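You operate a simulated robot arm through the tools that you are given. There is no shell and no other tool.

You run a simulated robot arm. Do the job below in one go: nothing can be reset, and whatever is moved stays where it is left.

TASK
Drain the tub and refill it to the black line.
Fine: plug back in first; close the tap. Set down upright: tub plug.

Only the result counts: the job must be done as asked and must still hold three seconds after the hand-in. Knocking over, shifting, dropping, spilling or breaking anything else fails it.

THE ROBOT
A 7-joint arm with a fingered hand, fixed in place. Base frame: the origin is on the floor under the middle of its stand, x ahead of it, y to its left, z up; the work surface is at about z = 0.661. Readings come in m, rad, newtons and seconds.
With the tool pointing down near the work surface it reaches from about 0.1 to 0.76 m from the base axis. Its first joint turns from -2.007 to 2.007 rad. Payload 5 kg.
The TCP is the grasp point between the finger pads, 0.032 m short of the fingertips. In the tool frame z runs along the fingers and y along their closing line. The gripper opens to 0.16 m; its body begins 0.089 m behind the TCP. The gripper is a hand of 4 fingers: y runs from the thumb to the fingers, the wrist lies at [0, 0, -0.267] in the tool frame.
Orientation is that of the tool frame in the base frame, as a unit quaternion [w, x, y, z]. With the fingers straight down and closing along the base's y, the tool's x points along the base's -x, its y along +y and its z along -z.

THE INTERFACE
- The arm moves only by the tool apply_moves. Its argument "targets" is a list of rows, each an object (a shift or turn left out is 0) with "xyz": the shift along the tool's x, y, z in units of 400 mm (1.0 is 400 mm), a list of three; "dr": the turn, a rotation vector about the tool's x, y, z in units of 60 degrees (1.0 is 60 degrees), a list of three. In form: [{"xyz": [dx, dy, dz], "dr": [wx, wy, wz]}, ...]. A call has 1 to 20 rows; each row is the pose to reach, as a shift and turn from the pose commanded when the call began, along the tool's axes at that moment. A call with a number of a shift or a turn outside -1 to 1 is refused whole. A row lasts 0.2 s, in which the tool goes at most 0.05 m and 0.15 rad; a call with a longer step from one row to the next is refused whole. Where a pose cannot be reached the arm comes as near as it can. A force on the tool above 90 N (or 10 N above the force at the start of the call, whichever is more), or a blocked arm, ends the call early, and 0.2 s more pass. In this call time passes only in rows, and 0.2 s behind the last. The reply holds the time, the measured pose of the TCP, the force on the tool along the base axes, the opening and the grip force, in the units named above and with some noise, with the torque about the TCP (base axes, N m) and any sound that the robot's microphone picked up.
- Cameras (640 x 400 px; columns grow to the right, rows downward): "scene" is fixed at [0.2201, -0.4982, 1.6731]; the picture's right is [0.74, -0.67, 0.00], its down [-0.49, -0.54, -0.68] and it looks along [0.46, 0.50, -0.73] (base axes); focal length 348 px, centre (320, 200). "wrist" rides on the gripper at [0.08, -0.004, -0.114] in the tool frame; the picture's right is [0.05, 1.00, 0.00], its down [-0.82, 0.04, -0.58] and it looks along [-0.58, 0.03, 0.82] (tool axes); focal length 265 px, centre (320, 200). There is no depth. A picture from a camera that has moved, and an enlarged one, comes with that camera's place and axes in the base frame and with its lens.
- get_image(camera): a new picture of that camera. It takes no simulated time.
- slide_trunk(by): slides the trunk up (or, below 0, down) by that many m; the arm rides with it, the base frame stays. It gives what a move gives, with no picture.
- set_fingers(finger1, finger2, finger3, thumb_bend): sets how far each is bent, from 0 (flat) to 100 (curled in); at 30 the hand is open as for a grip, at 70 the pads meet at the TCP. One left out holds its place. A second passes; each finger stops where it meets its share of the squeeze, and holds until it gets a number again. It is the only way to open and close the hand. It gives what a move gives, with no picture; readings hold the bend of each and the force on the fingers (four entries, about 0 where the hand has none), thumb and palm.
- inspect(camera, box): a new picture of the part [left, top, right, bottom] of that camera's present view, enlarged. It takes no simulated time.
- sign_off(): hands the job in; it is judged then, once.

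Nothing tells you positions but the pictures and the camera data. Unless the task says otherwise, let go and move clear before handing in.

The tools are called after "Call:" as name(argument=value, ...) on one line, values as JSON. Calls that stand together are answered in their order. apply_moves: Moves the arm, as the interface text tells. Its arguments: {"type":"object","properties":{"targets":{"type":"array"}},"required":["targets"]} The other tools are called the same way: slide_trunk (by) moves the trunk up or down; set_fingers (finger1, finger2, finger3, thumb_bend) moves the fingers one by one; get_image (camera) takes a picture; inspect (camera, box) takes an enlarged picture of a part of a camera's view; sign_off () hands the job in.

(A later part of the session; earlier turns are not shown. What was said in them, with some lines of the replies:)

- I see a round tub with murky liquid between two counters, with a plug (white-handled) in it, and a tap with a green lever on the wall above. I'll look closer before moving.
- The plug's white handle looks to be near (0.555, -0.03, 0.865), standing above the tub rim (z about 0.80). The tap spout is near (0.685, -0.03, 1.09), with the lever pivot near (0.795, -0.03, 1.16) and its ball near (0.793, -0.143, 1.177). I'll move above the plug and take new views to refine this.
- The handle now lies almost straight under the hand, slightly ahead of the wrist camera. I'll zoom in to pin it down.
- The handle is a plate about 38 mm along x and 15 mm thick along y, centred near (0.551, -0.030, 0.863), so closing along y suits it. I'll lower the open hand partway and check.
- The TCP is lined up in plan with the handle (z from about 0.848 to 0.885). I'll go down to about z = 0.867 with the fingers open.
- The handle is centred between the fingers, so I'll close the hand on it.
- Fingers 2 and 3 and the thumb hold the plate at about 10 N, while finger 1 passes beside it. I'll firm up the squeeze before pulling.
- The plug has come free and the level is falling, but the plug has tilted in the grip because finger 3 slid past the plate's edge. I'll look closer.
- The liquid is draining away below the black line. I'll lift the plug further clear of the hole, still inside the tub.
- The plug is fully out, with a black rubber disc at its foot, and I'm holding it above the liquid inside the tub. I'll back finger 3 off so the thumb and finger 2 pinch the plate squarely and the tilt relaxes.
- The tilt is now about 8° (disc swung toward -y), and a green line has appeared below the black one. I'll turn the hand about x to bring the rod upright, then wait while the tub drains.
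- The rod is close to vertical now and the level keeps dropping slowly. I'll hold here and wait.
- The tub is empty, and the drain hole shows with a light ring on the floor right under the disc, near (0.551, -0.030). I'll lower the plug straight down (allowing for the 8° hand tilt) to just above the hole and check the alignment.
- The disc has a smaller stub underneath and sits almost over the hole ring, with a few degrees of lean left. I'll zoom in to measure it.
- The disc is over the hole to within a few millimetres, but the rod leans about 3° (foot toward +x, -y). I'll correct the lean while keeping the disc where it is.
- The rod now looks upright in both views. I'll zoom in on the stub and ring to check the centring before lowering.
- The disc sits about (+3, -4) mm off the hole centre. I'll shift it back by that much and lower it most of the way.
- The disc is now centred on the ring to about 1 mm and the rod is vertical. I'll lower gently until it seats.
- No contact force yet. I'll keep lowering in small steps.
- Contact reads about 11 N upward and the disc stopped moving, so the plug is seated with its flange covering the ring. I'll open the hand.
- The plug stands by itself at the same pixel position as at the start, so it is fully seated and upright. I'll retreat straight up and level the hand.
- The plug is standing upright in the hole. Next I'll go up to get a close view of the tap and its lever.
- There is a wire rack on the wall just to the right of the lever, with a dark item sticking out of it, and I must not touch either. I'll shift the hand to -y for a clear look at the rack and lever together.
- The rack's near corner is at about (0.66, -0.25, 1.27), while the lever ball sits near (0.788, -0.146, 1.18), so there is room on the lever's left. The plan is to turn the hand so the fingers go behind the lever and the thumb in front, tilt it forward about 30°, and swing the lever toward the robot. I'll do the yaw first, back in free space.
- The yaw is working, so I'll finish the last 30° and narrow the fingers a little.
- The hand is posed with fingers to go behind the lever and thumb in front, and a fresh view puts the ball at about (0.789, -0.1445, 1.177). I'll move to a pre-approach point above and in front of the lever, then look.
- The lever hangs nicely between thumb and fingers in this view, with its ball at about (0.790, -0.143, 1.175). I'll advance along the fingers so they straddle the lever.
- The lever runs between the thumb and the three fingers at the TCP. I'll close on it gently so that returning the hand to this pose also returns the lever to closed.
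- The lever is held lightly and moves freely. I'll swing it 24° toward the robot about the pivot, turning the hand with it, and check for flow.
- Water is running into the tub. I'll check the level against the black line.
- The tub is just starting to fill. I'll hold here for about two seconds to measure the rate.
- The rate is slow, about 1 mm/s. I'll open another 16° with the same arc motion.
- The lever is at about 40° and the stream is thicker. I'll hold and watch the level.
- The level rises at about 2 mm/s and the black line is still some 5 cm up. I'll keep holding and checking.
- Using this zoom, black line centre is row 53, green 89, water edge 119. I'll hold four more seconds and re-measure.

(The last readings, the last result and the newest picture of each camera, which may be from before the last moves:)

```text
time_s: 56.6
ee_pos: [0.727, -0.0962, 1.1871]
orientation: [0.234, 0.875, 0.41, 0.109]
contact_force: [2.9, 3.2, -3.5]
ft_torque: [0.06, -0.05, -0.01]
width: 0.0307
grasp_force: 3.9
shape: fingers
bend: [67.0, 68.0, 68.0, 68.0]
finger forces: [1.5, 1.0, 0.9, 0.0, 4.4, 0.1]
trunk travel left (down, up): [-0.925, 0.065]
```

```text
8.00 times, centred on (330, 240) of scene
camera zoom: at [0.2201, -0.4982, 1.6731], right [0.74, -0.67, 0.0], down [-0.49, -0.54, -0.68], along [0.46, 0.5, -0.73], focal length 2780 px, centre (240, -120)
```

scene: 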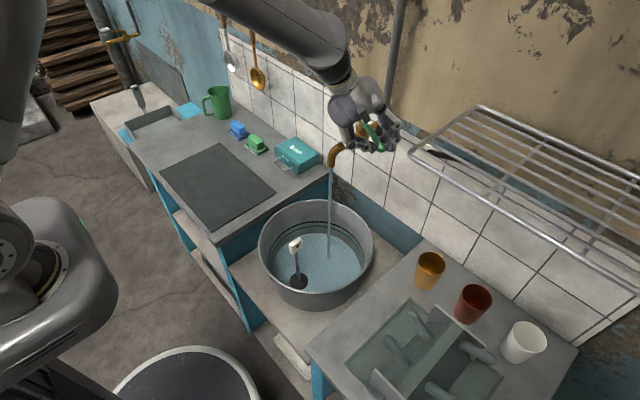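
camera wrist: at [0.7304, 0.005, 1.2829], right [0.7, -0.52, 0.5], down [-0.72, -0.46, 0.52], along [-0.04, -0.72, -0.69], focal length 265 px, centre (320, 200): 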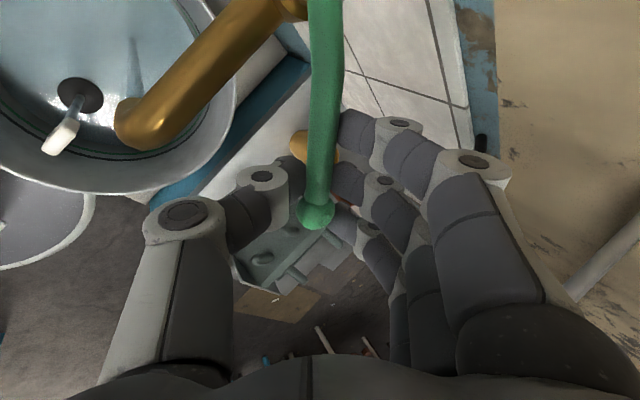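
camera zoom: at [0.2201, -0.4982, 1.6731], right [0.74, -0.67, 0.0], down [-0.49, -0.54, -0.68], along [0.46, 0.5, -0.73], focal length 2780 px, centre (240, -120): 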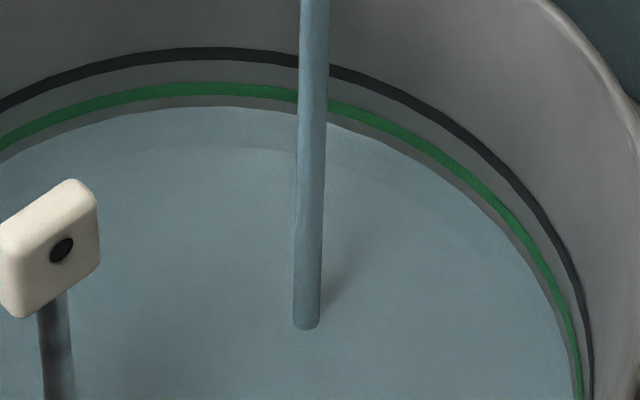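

The edge moved from 119 to 107 (about 2.9 px/s), so roughly 19 s remain to the black line's centre. Holding on.

Call:
apply_moves(targets=[{"xyz": [0, 0, 0]}, {"xyz": [0, 0, 0]}, {"xyz": [0, 0, 0]}, {"xyz": [0, 0, 0]}, {"xyz": [0, 0, 0]}, {"xyz": [0, 0, 0]}, {"xyz": [0, 0, 0]}, {"xyz": [0, 0, 0]}, {"xyz": [0, 0, 0]}, {"xyz": [0, 0, 0]}, {"xyz": [0, 0, 0]}, {"xyz": [0, 0, 0]}, {"xyz": [0, 0, 0]}, {"xyz": [0, 0, 0]}, {"xyz": [0, 0, 0]}, {"xyz": [0, 0, 0]}, {"xyz": [0, 0, 0]}, {"xyz": [0, 0, 0]}, {"xyz": [0, 0, 0]}, {"xyz": [0, 0, 0]}])

Call:
apply_moves(targets=[{"xyz": [0, 0, 0]}, {"xyz": [0, 0, 0]}, {"xyz": [0, 0, 0]}, {"xyz": [0, 0, 0]}, {"xyz": [0, 0, 0]}, {"xyz": [0, 0, 0]}, {"xyz": [0, 0, 0]}, {"xyz": [0, 0, 0]}, {"xyz": [0, 0, 0]}, {"xyz": [0, 0, 0]}, {"xyz": [0, 0, 0]}, {"xyz": [0, 0, 0]}, {"xyz": [0, 0, 0]}, {"xyz": [0, 0, 0]}, {"xyz": [0, 0, 0]}, {"xyz": [0, 0, 0]}, {"xyz": [0, 0, 0]}, {"xyz": [0, 0, 0]}, {"xyz": [0, 0, 0]}, {"xyz": [0, 0, 0]}])

Call:
inspect(camera="scene", box=[290, 215, 370, 265])

```text
time_s: 60.8
ee_pos: [0.7258, -0.095, 1.1863]
orientation: [0.234, 0.875, 0.409, 0.109]
contact_force: [3.0, 2.9, -3.4]
ft_torque: [0.09, -0.03, 0.02]
width: 0.031
grasp_force: 3.9
shape: fingers
bend: [67.0, 68.0, 68.0, 68.0]
finger forces: [1.4, 1.0, 0.9, 0.0, 4.5, 0.0]
trunk travel left (down, up): [-0.925, 0.065]
```

```text
time_s: 65.0
ee_pos: [0.7261, -0.0963, 1.187]
orientation: [0.234, 0.875, 0.409, 0.109]
contact_force: [2.8, 2.0, -2.9]
ft_torque: [0.06, -0.03, -0.03]
width: 0.0308
grasp_force: 3.8
shape: fingers
bend: [67.0, 68.0, 68.0, 68.0]
finger forces: [1.6, 1.0, 0.9, 0.1, 4.5, 0.0]
trunk travel left (down, up): [-0.925, 0.065]
```

```text
8.00 times, centred on (330, 240) of scene
camera zoom: at [0.2201, -0.4982, 1.6731], right [0.74, -0.67, 0.0], down [-0.49, -0.54, -0.68], along [0.46, 0.5, -0.73], focal length 2780 px, centre (240, -120)
```

zoom: 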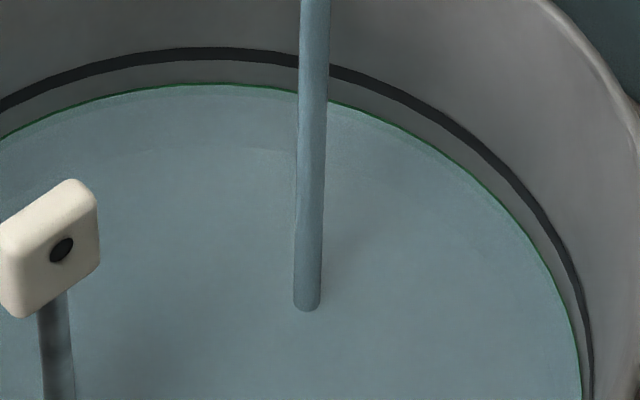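

The water edge is at row 85, now covering most of the green line. About 12 s remain to the black line's centre.

Call:
apply_moves(targets=[{"xyz": [0, 0, 0]}, {"xyz": [0, 0, 0]}, {"xyz": [0, 0, 0]}, {"xyz": [0, 0, 0]}, {"xyz": [0, 0, 0]}, {"xyz": [0, 0, 0]}, {"xyz": [0, 0, 0]}, {"xyz": [0, 0, 0]}, {"xyz": [0, 0, 0]}, {"xyz": [0, 0, 0]}, {"xyz": [0, 0, 0]}, {"xyz": [0, 0, 0]}, {"xyz": [0, 0, 0]}, {"xyz": [0, 0, 0]}, {"xyz": [0, 0, 0]}, {"xyz": [0, 0, 0]}, {"xyz": [0, 0, 0]}, {"xyz": [0, 0, 0]}, {"xyz": [0, 0, 0]}, {"xyz": [0, 0, 0]}])

Call:
inspect(camera="scene", box=[290, 215, 370, 265])

```text
time_s: 69.2
ee_pos: [0.7263, -0.0939, 1.1872]
orientation: [0.234, 0.875, 0.409, 0.108]
contact_force: [3.4, 2.8, -4.2]
ft_torque: [0.09, -0.06, -0.02]
width: 0.0307
grasp_force: 4.6
shape: fingers
bend: [67.0, 68.0, 68.0, 68.0]
finger forces: [1.5, 1.1, 0.9, 0.1, 4.5, 0.1]
trunk travel left (down, up): [-0.925, 0.065]
```

```text
8.00 times, centred on (330, 240) of scene
camera zoom: at [0.2201, -0.4982, 1.6731], right [0.74, -0.67, 0.0], down [-0.49, -0.54, -0.68], along [0.46, 0.5, -0.73], focal length 2780 px, centre (240, -120)
```

zoom: 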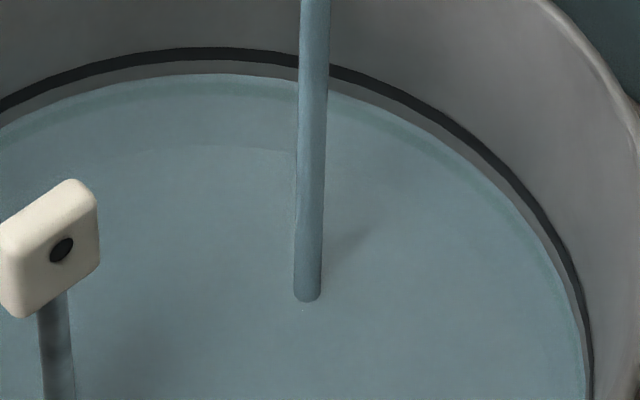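

Water edge at row 74 with the black line spanning 47–60. Another four-second hold next.

Call:
apply_moves(targets=[{"xyz": [0, 0, 0]}, {"xyz": [0, 0, 0]}, {"xyz": [0, 0, 0]}, {"xyz": [0, 0, 0]}, {"xyz": [0, 0, 0]}, {"xyz": [0, 0, 0]}, {"xyz": [0, 0, 0]}, {"xyz": [0, 0, 0]}, {"xyz": [0, 0, 0]}, {"xyz": [0, 0, 0]}, {"xyz": [0, 0, 0]}, {"xyz": [0, 0, 0]}, {"xyz": [0, 0, 0]}, {"xyz": [0, 0, 0]}, {"xyz": [0, 0, 0]}, {"xyz": [0, 0, 0]}, {"xyz": [0, 0, 0]}, {"xyz": [0, 0, 0]}, {"xyz": [0, 0, 0]}, {"xyz": [0, 0, 0]}])

Call:
inspect(camera="scene", box=[290, 215, 370, 265])

```text
time_s: 73.4
ee_pos: [0.726, -0.0964, 1.1878]
orientation: [0.234, 0.875, 0.409, 0.109]
contact_force: [3.0, 2.4, -3.2]
ft_torque: [0.03, -0.04, -0.03]
width: 0.0307
grasp_force: 3.3
shape: fingers
bend: [67.0, 68.0, 68.0, 68.0]
finger forces: [1.4, 1.0, 0.9, 0.1, 4.5, 0.1]
trunk travel left (down, up): [-0.925, 0.065]
```

```text
8.00 times, centred on (330, 240) of scene
camera zoom: at [0.2201, -0.4982, 1.6731], right [0.74, -0.67, 0.0], down [-0.49, -0.54, -0.68], along [0.46, 0.5, -0.73], focal length 2780 px, centre (240, -120)
```

zoom: 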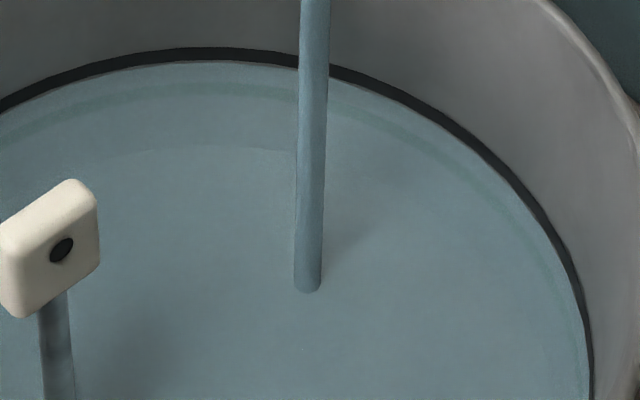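

The water has reached the lower edge of the black line (edge about row 61). I'll wait two more seconds, then close.

Call:
apply_moves(targets=[{"xyz": [0, 0, 0]}, {"xyz": [0, 0, 0]}, {"xyz": [0, 0, 0]}, {"xyz": [0, 0, 0]}, {"xyz": [0, 0, 0]}, {"xyz": [0, 0, 0]}, {"xyz": [0, 0, 0]}, {"xyz": [0, 0, 0]}])

Call:
inspect(camera="scene", box=[290, 215, 370, 265])

```text
time_s: 75.2
ee_pos: [0.726, -0.0957, 1.1868]
orientation: [0.233, 0.875, 0.411, 0.109]
contact_force: [3.0, 3.0, -2.9]
ft_torque: [0.09, -0.04, 0.04]
width: 0.0306
grasp_force: 4.3
shape: fingers
bend: [67.0, 68.0, 68.0, 68.0]
finger forces: [1.5, 1.0, 1.0, 0.0, 4.6, 0.0]
trunk travel left (down, up): [-0.925, 0.065]
```

```text
8.00 times, centred on (330, 240) of scene
camera zoom: at [0.2201, -0.4982, 1.6731], right [0.74, -0.67, 0.0], down [-0.49, -0.54, -0.68], along [0.46, 0.5, -0.73], focal length 2780 px, centre (240, -120)
```

zoom: 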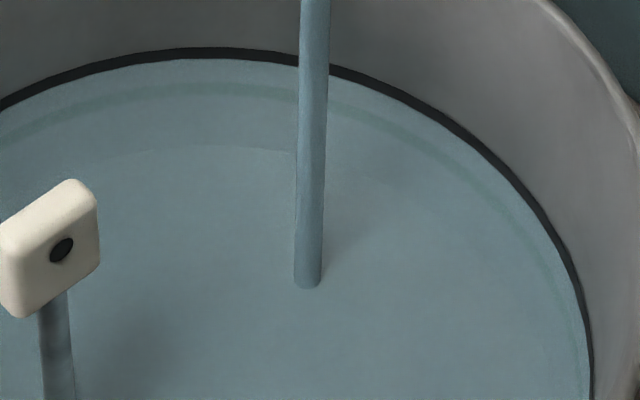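

The level is within the lower part of the black line. I'll hold 0.8 s more and then swing the lever back closed in the same call.

Call:
apply_moves(targets=[{"xyz": [0, 0, 0]}, {"xyz": [0, 0, 0]}, {"xyz": [0, 0, 0]}, {"xyz": [0.0004, 0.0263, 0.0152], "dr": [0, 0.0667, -0.1155]}, {"xyz": [0.005, 0.0524, 0.0302], "dr": [0, 0.1333, -0.2309]}, {"xyz": [0.0137, 0.0776, 0.0448], "dr": [0, 0.2, -0.3464]}, {"xyz": [0.0264, 0.1015, 0.0586], "dr": [0, 0.2667, -0.4619]}, {"xyz": [0.0429, 0.1236, 0.0714], "dr": [0, 0.3333, -0.5774]}, {"xyz": [0.0499, 0.1314, 0.0758], "dr": [0, 0.3583, -0.6206]}])

Call:
get_image(camera="scene")

Call:
get_image(camera="wrist")

Call:
inspect(camera="scene", box=[290, 215, 370, 265])

Call:
inspect(camera="scene", box=[310, 60, 450, 180])

```text
time_s: 77.2
ee_pos: [0.7853, -0.1209, 1.1863]
orientation: [0.178, 0.664, 0.702, 0.187]
contact_force: [-1.3, -5.6, -3.1]
ft_torque: [-0.12, 0.0, -0.08]
width: 0.0314
grasp_force: 4.3
shape: fingers
bend: [67.0, 68.0, 68.0, 68.0]
finger forces: [1.9, 0.7, 1.0, 0.1, 5.1, 0.0]
trunk travel left (down, up): [-0.925, 0.065]
```

```text
taken
```

scene: 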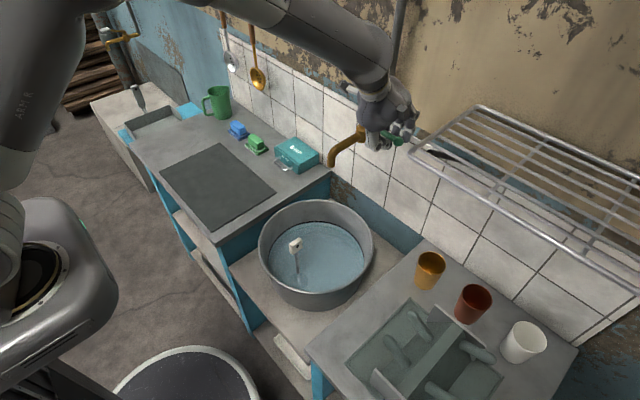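

```text
taken
camera wrist: at [0.719, -0.0446, 1.2831], right [0.86, 0.1, 0.5], down [-0.21, -0.83, 0.52], along [0.47, -0.55, -0.69], focal length 265 px, centre (320, 200)
```

wrist: 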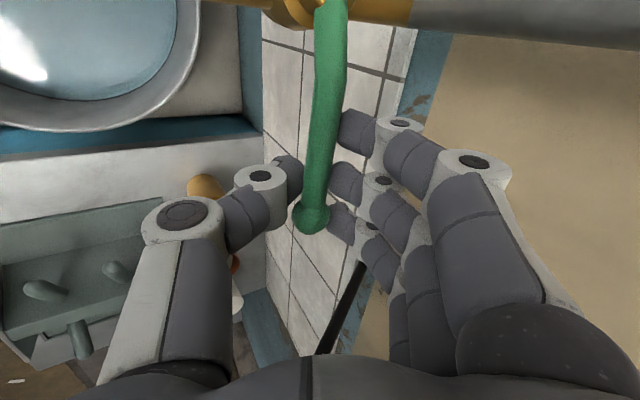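

```text
8.00 times, centred on (330, 240) of scene
camera zoom: at [0.2201, -0.4982, 1.6731], right [0.74, -0.67, 0.0], down [-0.49, -0.54, -0.68], along [0.46, 0.5, -0.73], focal length 2780 px, centre (240, -120)
```

zoom: 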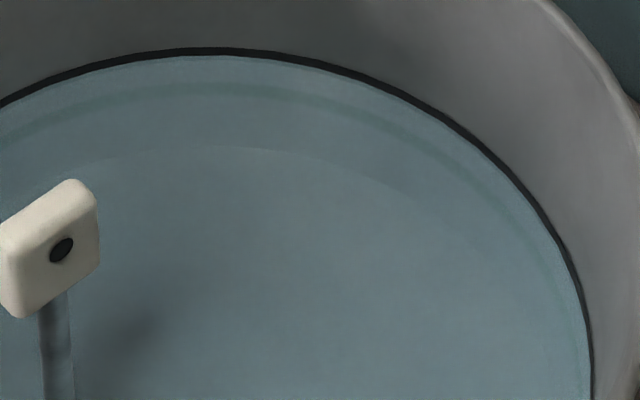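

```text
3.33 times, centred on (380, 120) of scene
camera zoom: at [0.2201, -0.4982, 1.6731], right [0.74, -0.67, 0.0], down [-0.49, -0.54, -0.68], along [0.46, 0.5, -0.73], focal length 1158 px, centre (120, 467)
```

zoom: 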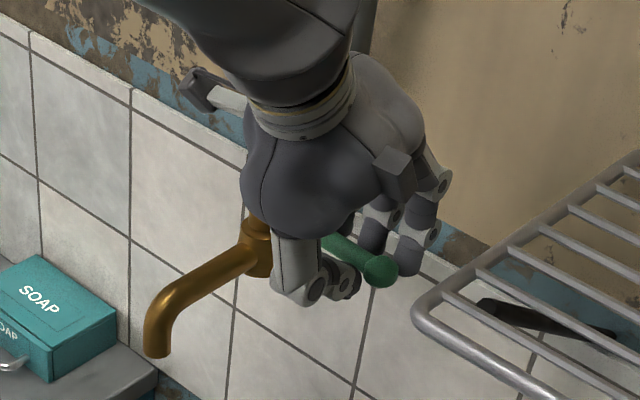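

The flow has stopped with the water edge inside the black line. The ball is about 2° short of its original spot, so I'll nudge the lever a little further closed.

Call:
apply_moves(targets=[{"xyz": [0, 0.0066, 0.0038], "dr": [0, 0.0167, -0.0289]}, {"xyz": [0, 0.0132, 0.0076], "dr": [0, 0.0333, -0.0577]}])

Call:
inspect(camera="scene", box=[310, 60, 450, 180])

Call:
inspect(camera="scene", box=[290, 215, 370, 265])

```text
time_s: 77.8
ee_pos: [0.7912, -0.1195, 1.1865]
orientation: [0.17, 0.639, 0.725, 0.194]
contact_force: [-4.4, -4.9, -4.0]
ft_torque: [-0.04, 0.11, -0.1]
width: 0.0319
grasp_force: 4.0
shape: fingers
bend: [68.0, 69.0, 69.0, 68.0]
finger forces: [1.6, 0.1, 0.0, 0.0, 6.3, 0.1]
trunk travel left (down, up): [-0.925, 0.065]
```

```text
3.33 times, centred on (380, 120) of scene
camera zoom: at [0.2201, -0.4982, 1.6731], right [0.74, -0.67, 0.0], down [-0.49, -0.54, -0.68], along [0.46, 0.5, -0.73], focal length 1158 px, centre (120, 467)
```

zoom: 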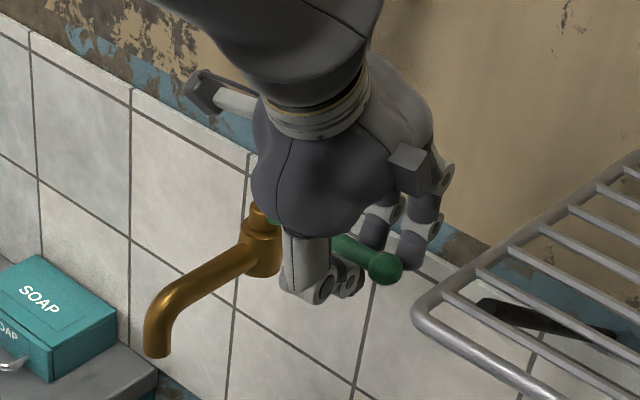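

```text
8.00 times, centred on (330, 240) of scene
camera zoom: at [0.2201, -0.4982, 1.6731], right [0.74, -0.67, 0.0], down [-0.49, -0.54, -0.68], along [0.46, 0.5, -0.73], focal length 2780 px, centre (240, -120)
```

zoom: 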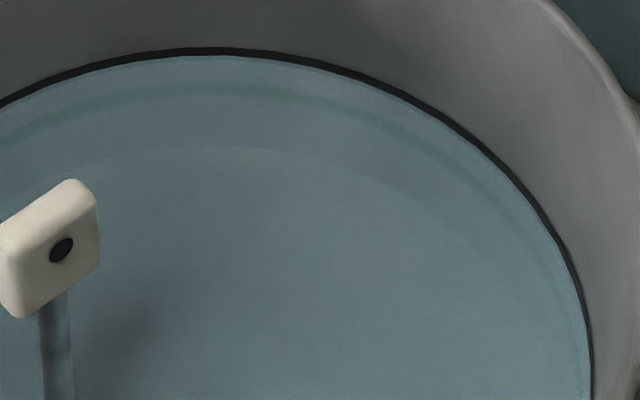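

The ball is back exactly at its original pixel position and the thumb presses it against its stop, so the tap is shut. I'll open the fingers slightly to let go.

Call:
set_fingers(finger1=50, finger2=50, finger3=50, thumb_bend=48)

Call:
get_image(camera="wrist")

Call:
inspect(camera="scene", box=[310, 60, 450, 180])

```text
time_s: 78.8
ee_pos: [0.7922, -0.1197, 1.1871]
orientation: [0.171, 0.64, 0.724, 0.194]
contact_force: [0.3, -0.2, 0.9]
ft_torque: [0.03, 0.0, 0.03]
width: 0.0943
grasp_force: 0.1
shape: fingers
bend: [50.0, 50.0, 50.0, 48.0]
finger forces: [0.1, 0.1, 0.0, 0.0, 0.0, 0.0]
trunk travel left (down, up): [-0.925, 0.065]
```

```text
taken
camera wrist: at [0.72, -0.0478, 1.2833], right [0.85, 0.16, 0.5], down [-0.15, -0.84, 0.52], along [0.5, -0.52, -0.69], focal length 265 px, centre (320, 200)
```

wrist: 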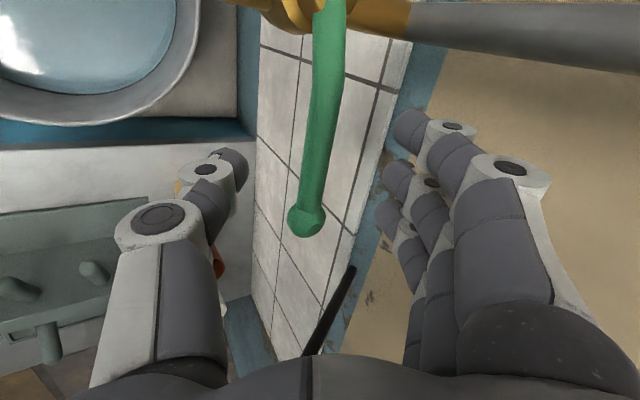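

```text
3.33 times, centred on (380, 120) of scene
camera zoom: at [0.2201, -0.4982, 1.6731], right [0.74, -0.67, 0.0], down [-0.49, -0.54, -0.68], along [0.46, 0.5, -0.73], focal length 1158 px, centre (120, 467)
```

zoom: 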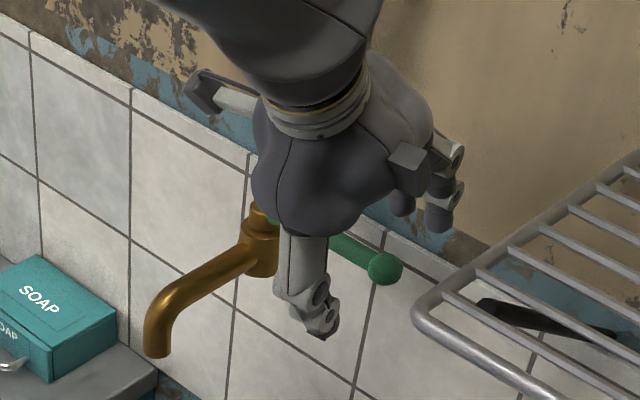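

The lever stayed put and sits free between the open fingers. I'll back out straight along the fingers.

Call:
apply_moves(targets=[{"xyz": [0, 0, -0.06]}, {"xyz": [0, 0, -0.14]}, {"xyz": [0, 0, -0.24]}, {"xyz": [0, 0, -0.34]}, {"xyz": [0, -0.05, -0.42]}, {"xyz": [0, -0.13, -0.5]}, {"xyz": [0, -0.22, -0.57]}])

Call:
get_image(camera="scene")

Call:
inspect(camera="scene", box=[310, 60, 450, 180])

Call:
inspect(camera="scene", box=[255, 190, 385, 320])

Call:
inspect(camera="scene", box=[290, 215, 370, 265])

```text
time_s: 80.4
ee_pos: [0.6008, -0.1436, 1.3421]
orientation: [0.171, 0.639, 0.724, 0.194]
contact_force: [0.0, 0.5, 1.1]
ft_torque: [0.02, -0.03, 0.02]
width: 0.0949
grasp_force: 0.1
shape: fingers
bend: [50.0, 50.0, 50.0, 48.0]
finger forces: [0.0, 0.1, 0.1, 0.1, 0.1, 0.0]
trunk travel left (down, up): [-0.925, 0.065]
```

```text
taken
```

scene: 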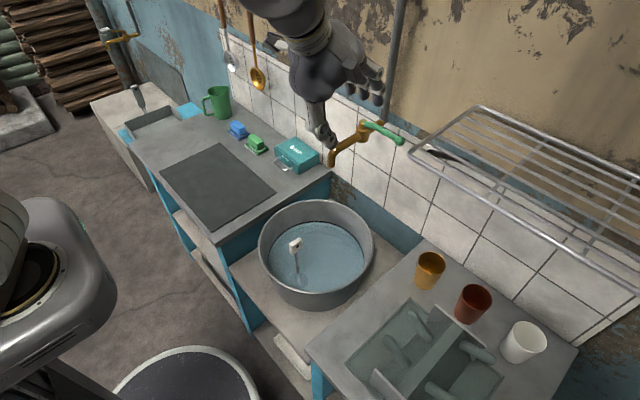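

```text
3.33 times, centred on (380, 120) of scene
camera zoom: at [0.2201, -0.4982, 1.6731], right [0.74, -0.67, 0.0], down [-0.49, -0.54, -0.68], along [0.46, 0.5, -0.73], focal length 1158 px, centre (120, 467)
```

zoom: 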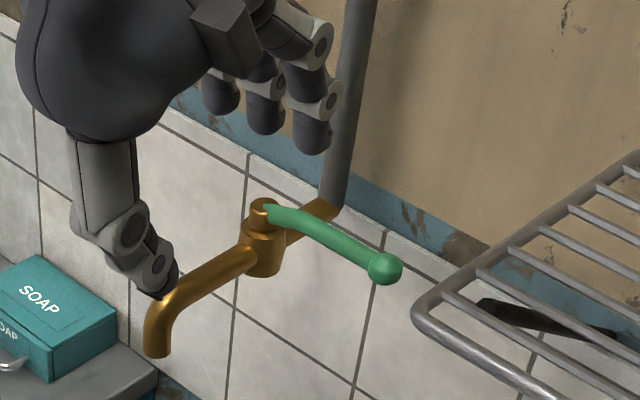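

```text
3.08 times, centred on (320, 255) of scene
camera zoom: at [0.2201, -0.4982, 1.6731], right [0.74, -0.67, 0.0], down [-0.49, -0.54, -0.68], along [0.46, 0.5, -0.73], focal length 1069 px, centre (320, 31)
```

zoom: 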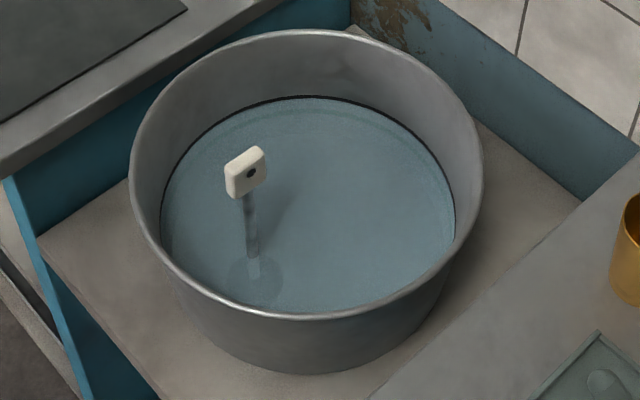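

```text
8.00 times, centred on (330, 240) of scene
camera zoom: at [0.2201, -0.4982, 1.6731], right [0.74, -0.67, 0.0], down [-0.49, -0.54, -0.68], along [0.46, 0.5, -0.73], focal length 2780 px, centre (240, -120)
```

zoom: 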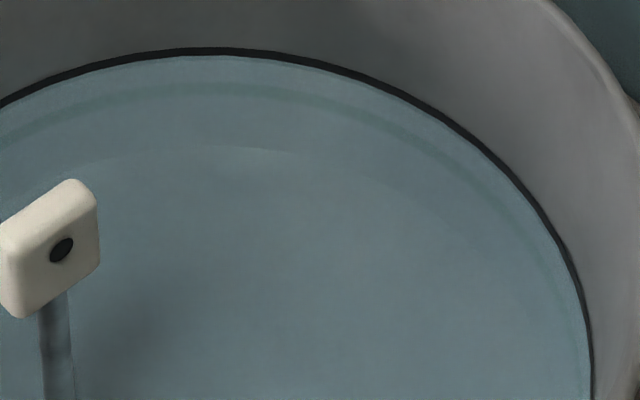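

The tap is closed with no drip, the level sits inside the black line, and the plug stands upright. I'll move the hand further clear and wait a few seconds to confirm the level holds.

Call:
apply_moves(targets=[{"xyz": [0, -0.08, -0.06]}, {"xyz": [0, -0.16, -0.12]}, {"xyz": [0, -0.24, -0.18]}, {"xyz": [0, -0.24, -0.18]}, {"xyz": [0, -0.24, -0.18]}, {"xyz": [0, -0.24, -0.18]}, {"xyz": [0, -0.24, -0.18]}, {"xyz": [0, -0.24, -0.18]}, {"xyz": [0, -0.24, -0.18]}, {"xyz": [0, -0.24, -0.18]}, {"xyz": [0, -0.24, -0.18]}, {"xyz": [0, -0.24, -0.18]}, {"xyz": [0, -0.24, -0.18]}, {"xyz": [0, -0.24, -0.18]}, {"xyz": [0, -0.24, -0.18]}])

Call:
get_image(camera="scene")

Call:
inspect(camera="scene", box=[290, 215, 370, 265])

```text
time_s: 83.6
ee_pos: [0.4858, -0.1594, 1.356]
orientation: [0.171, 0.64, 0.724, 0.193]
contact_force: [-0.3, 0.3, 0.3]
ft_torque: [0.01, 0.01, 0.05]
width: 0.095
grasp_force: 0.1
shape: fingers
bend: [50.0, 50.0, 50.0, 48.0]
finger forces: [0.0, 0.0, 0.0, 0.0, 0.0, 0.1]
trunk travel left (down, up): [-0.925, 0.065]
```

```text
taken
```

scene: 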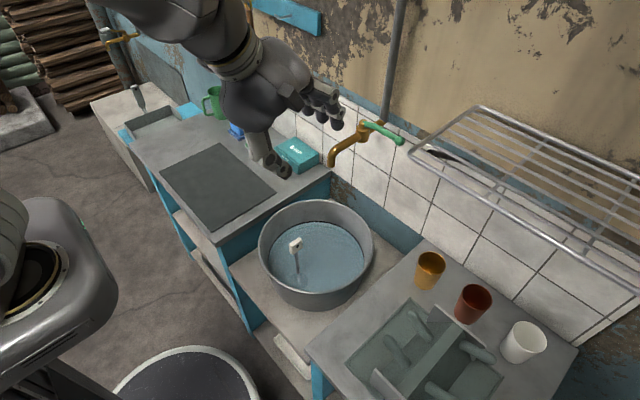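

```text
8.00 times, centred on (330, 240) of scene
camera zoom: at [0.2201, -0.4982, 1.6731], right [0.74, -0.67, 0.0], down [-0.49, -0.54, -0.68], along [0.46, 0.5, -0.73], focal length 2780 px, centre (240, -120)
```

zoom: 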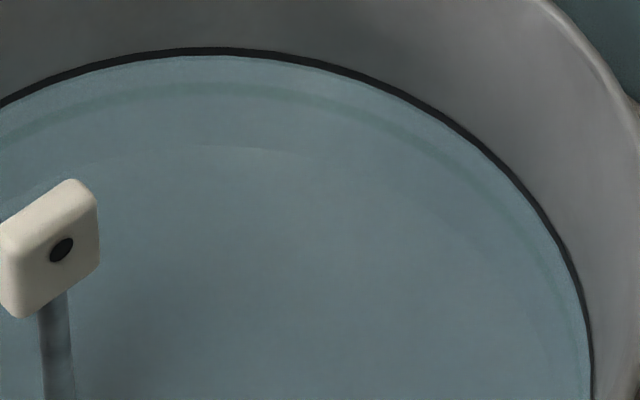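

The level hasn't moved in more than five seconds: clean water at the black line, plug upright in its hole, tap closed with no drip, and the hand clear. Everything else is where it was, so I'm handing in.

Call:
sign_off()

```text
The job is handed in.
```

The tub has been drained and refilled with clean water up to the black line, and I've handed the job in. No result came back.

- **Plug:** I put it back before refilling. It stands upright in the drain hole, at the same spot as at the start.
- **Tap:** The lever is back at its original closed position, and no water is dripping.
- **Level:** The water's edge sits within the thickness of the black line. It did not change for about six seconds after I closed the tap.
- **Everything else:** Apart from the plug and the tap lever, nothing was touched or moved. The hand let go and was clear before I handed in.
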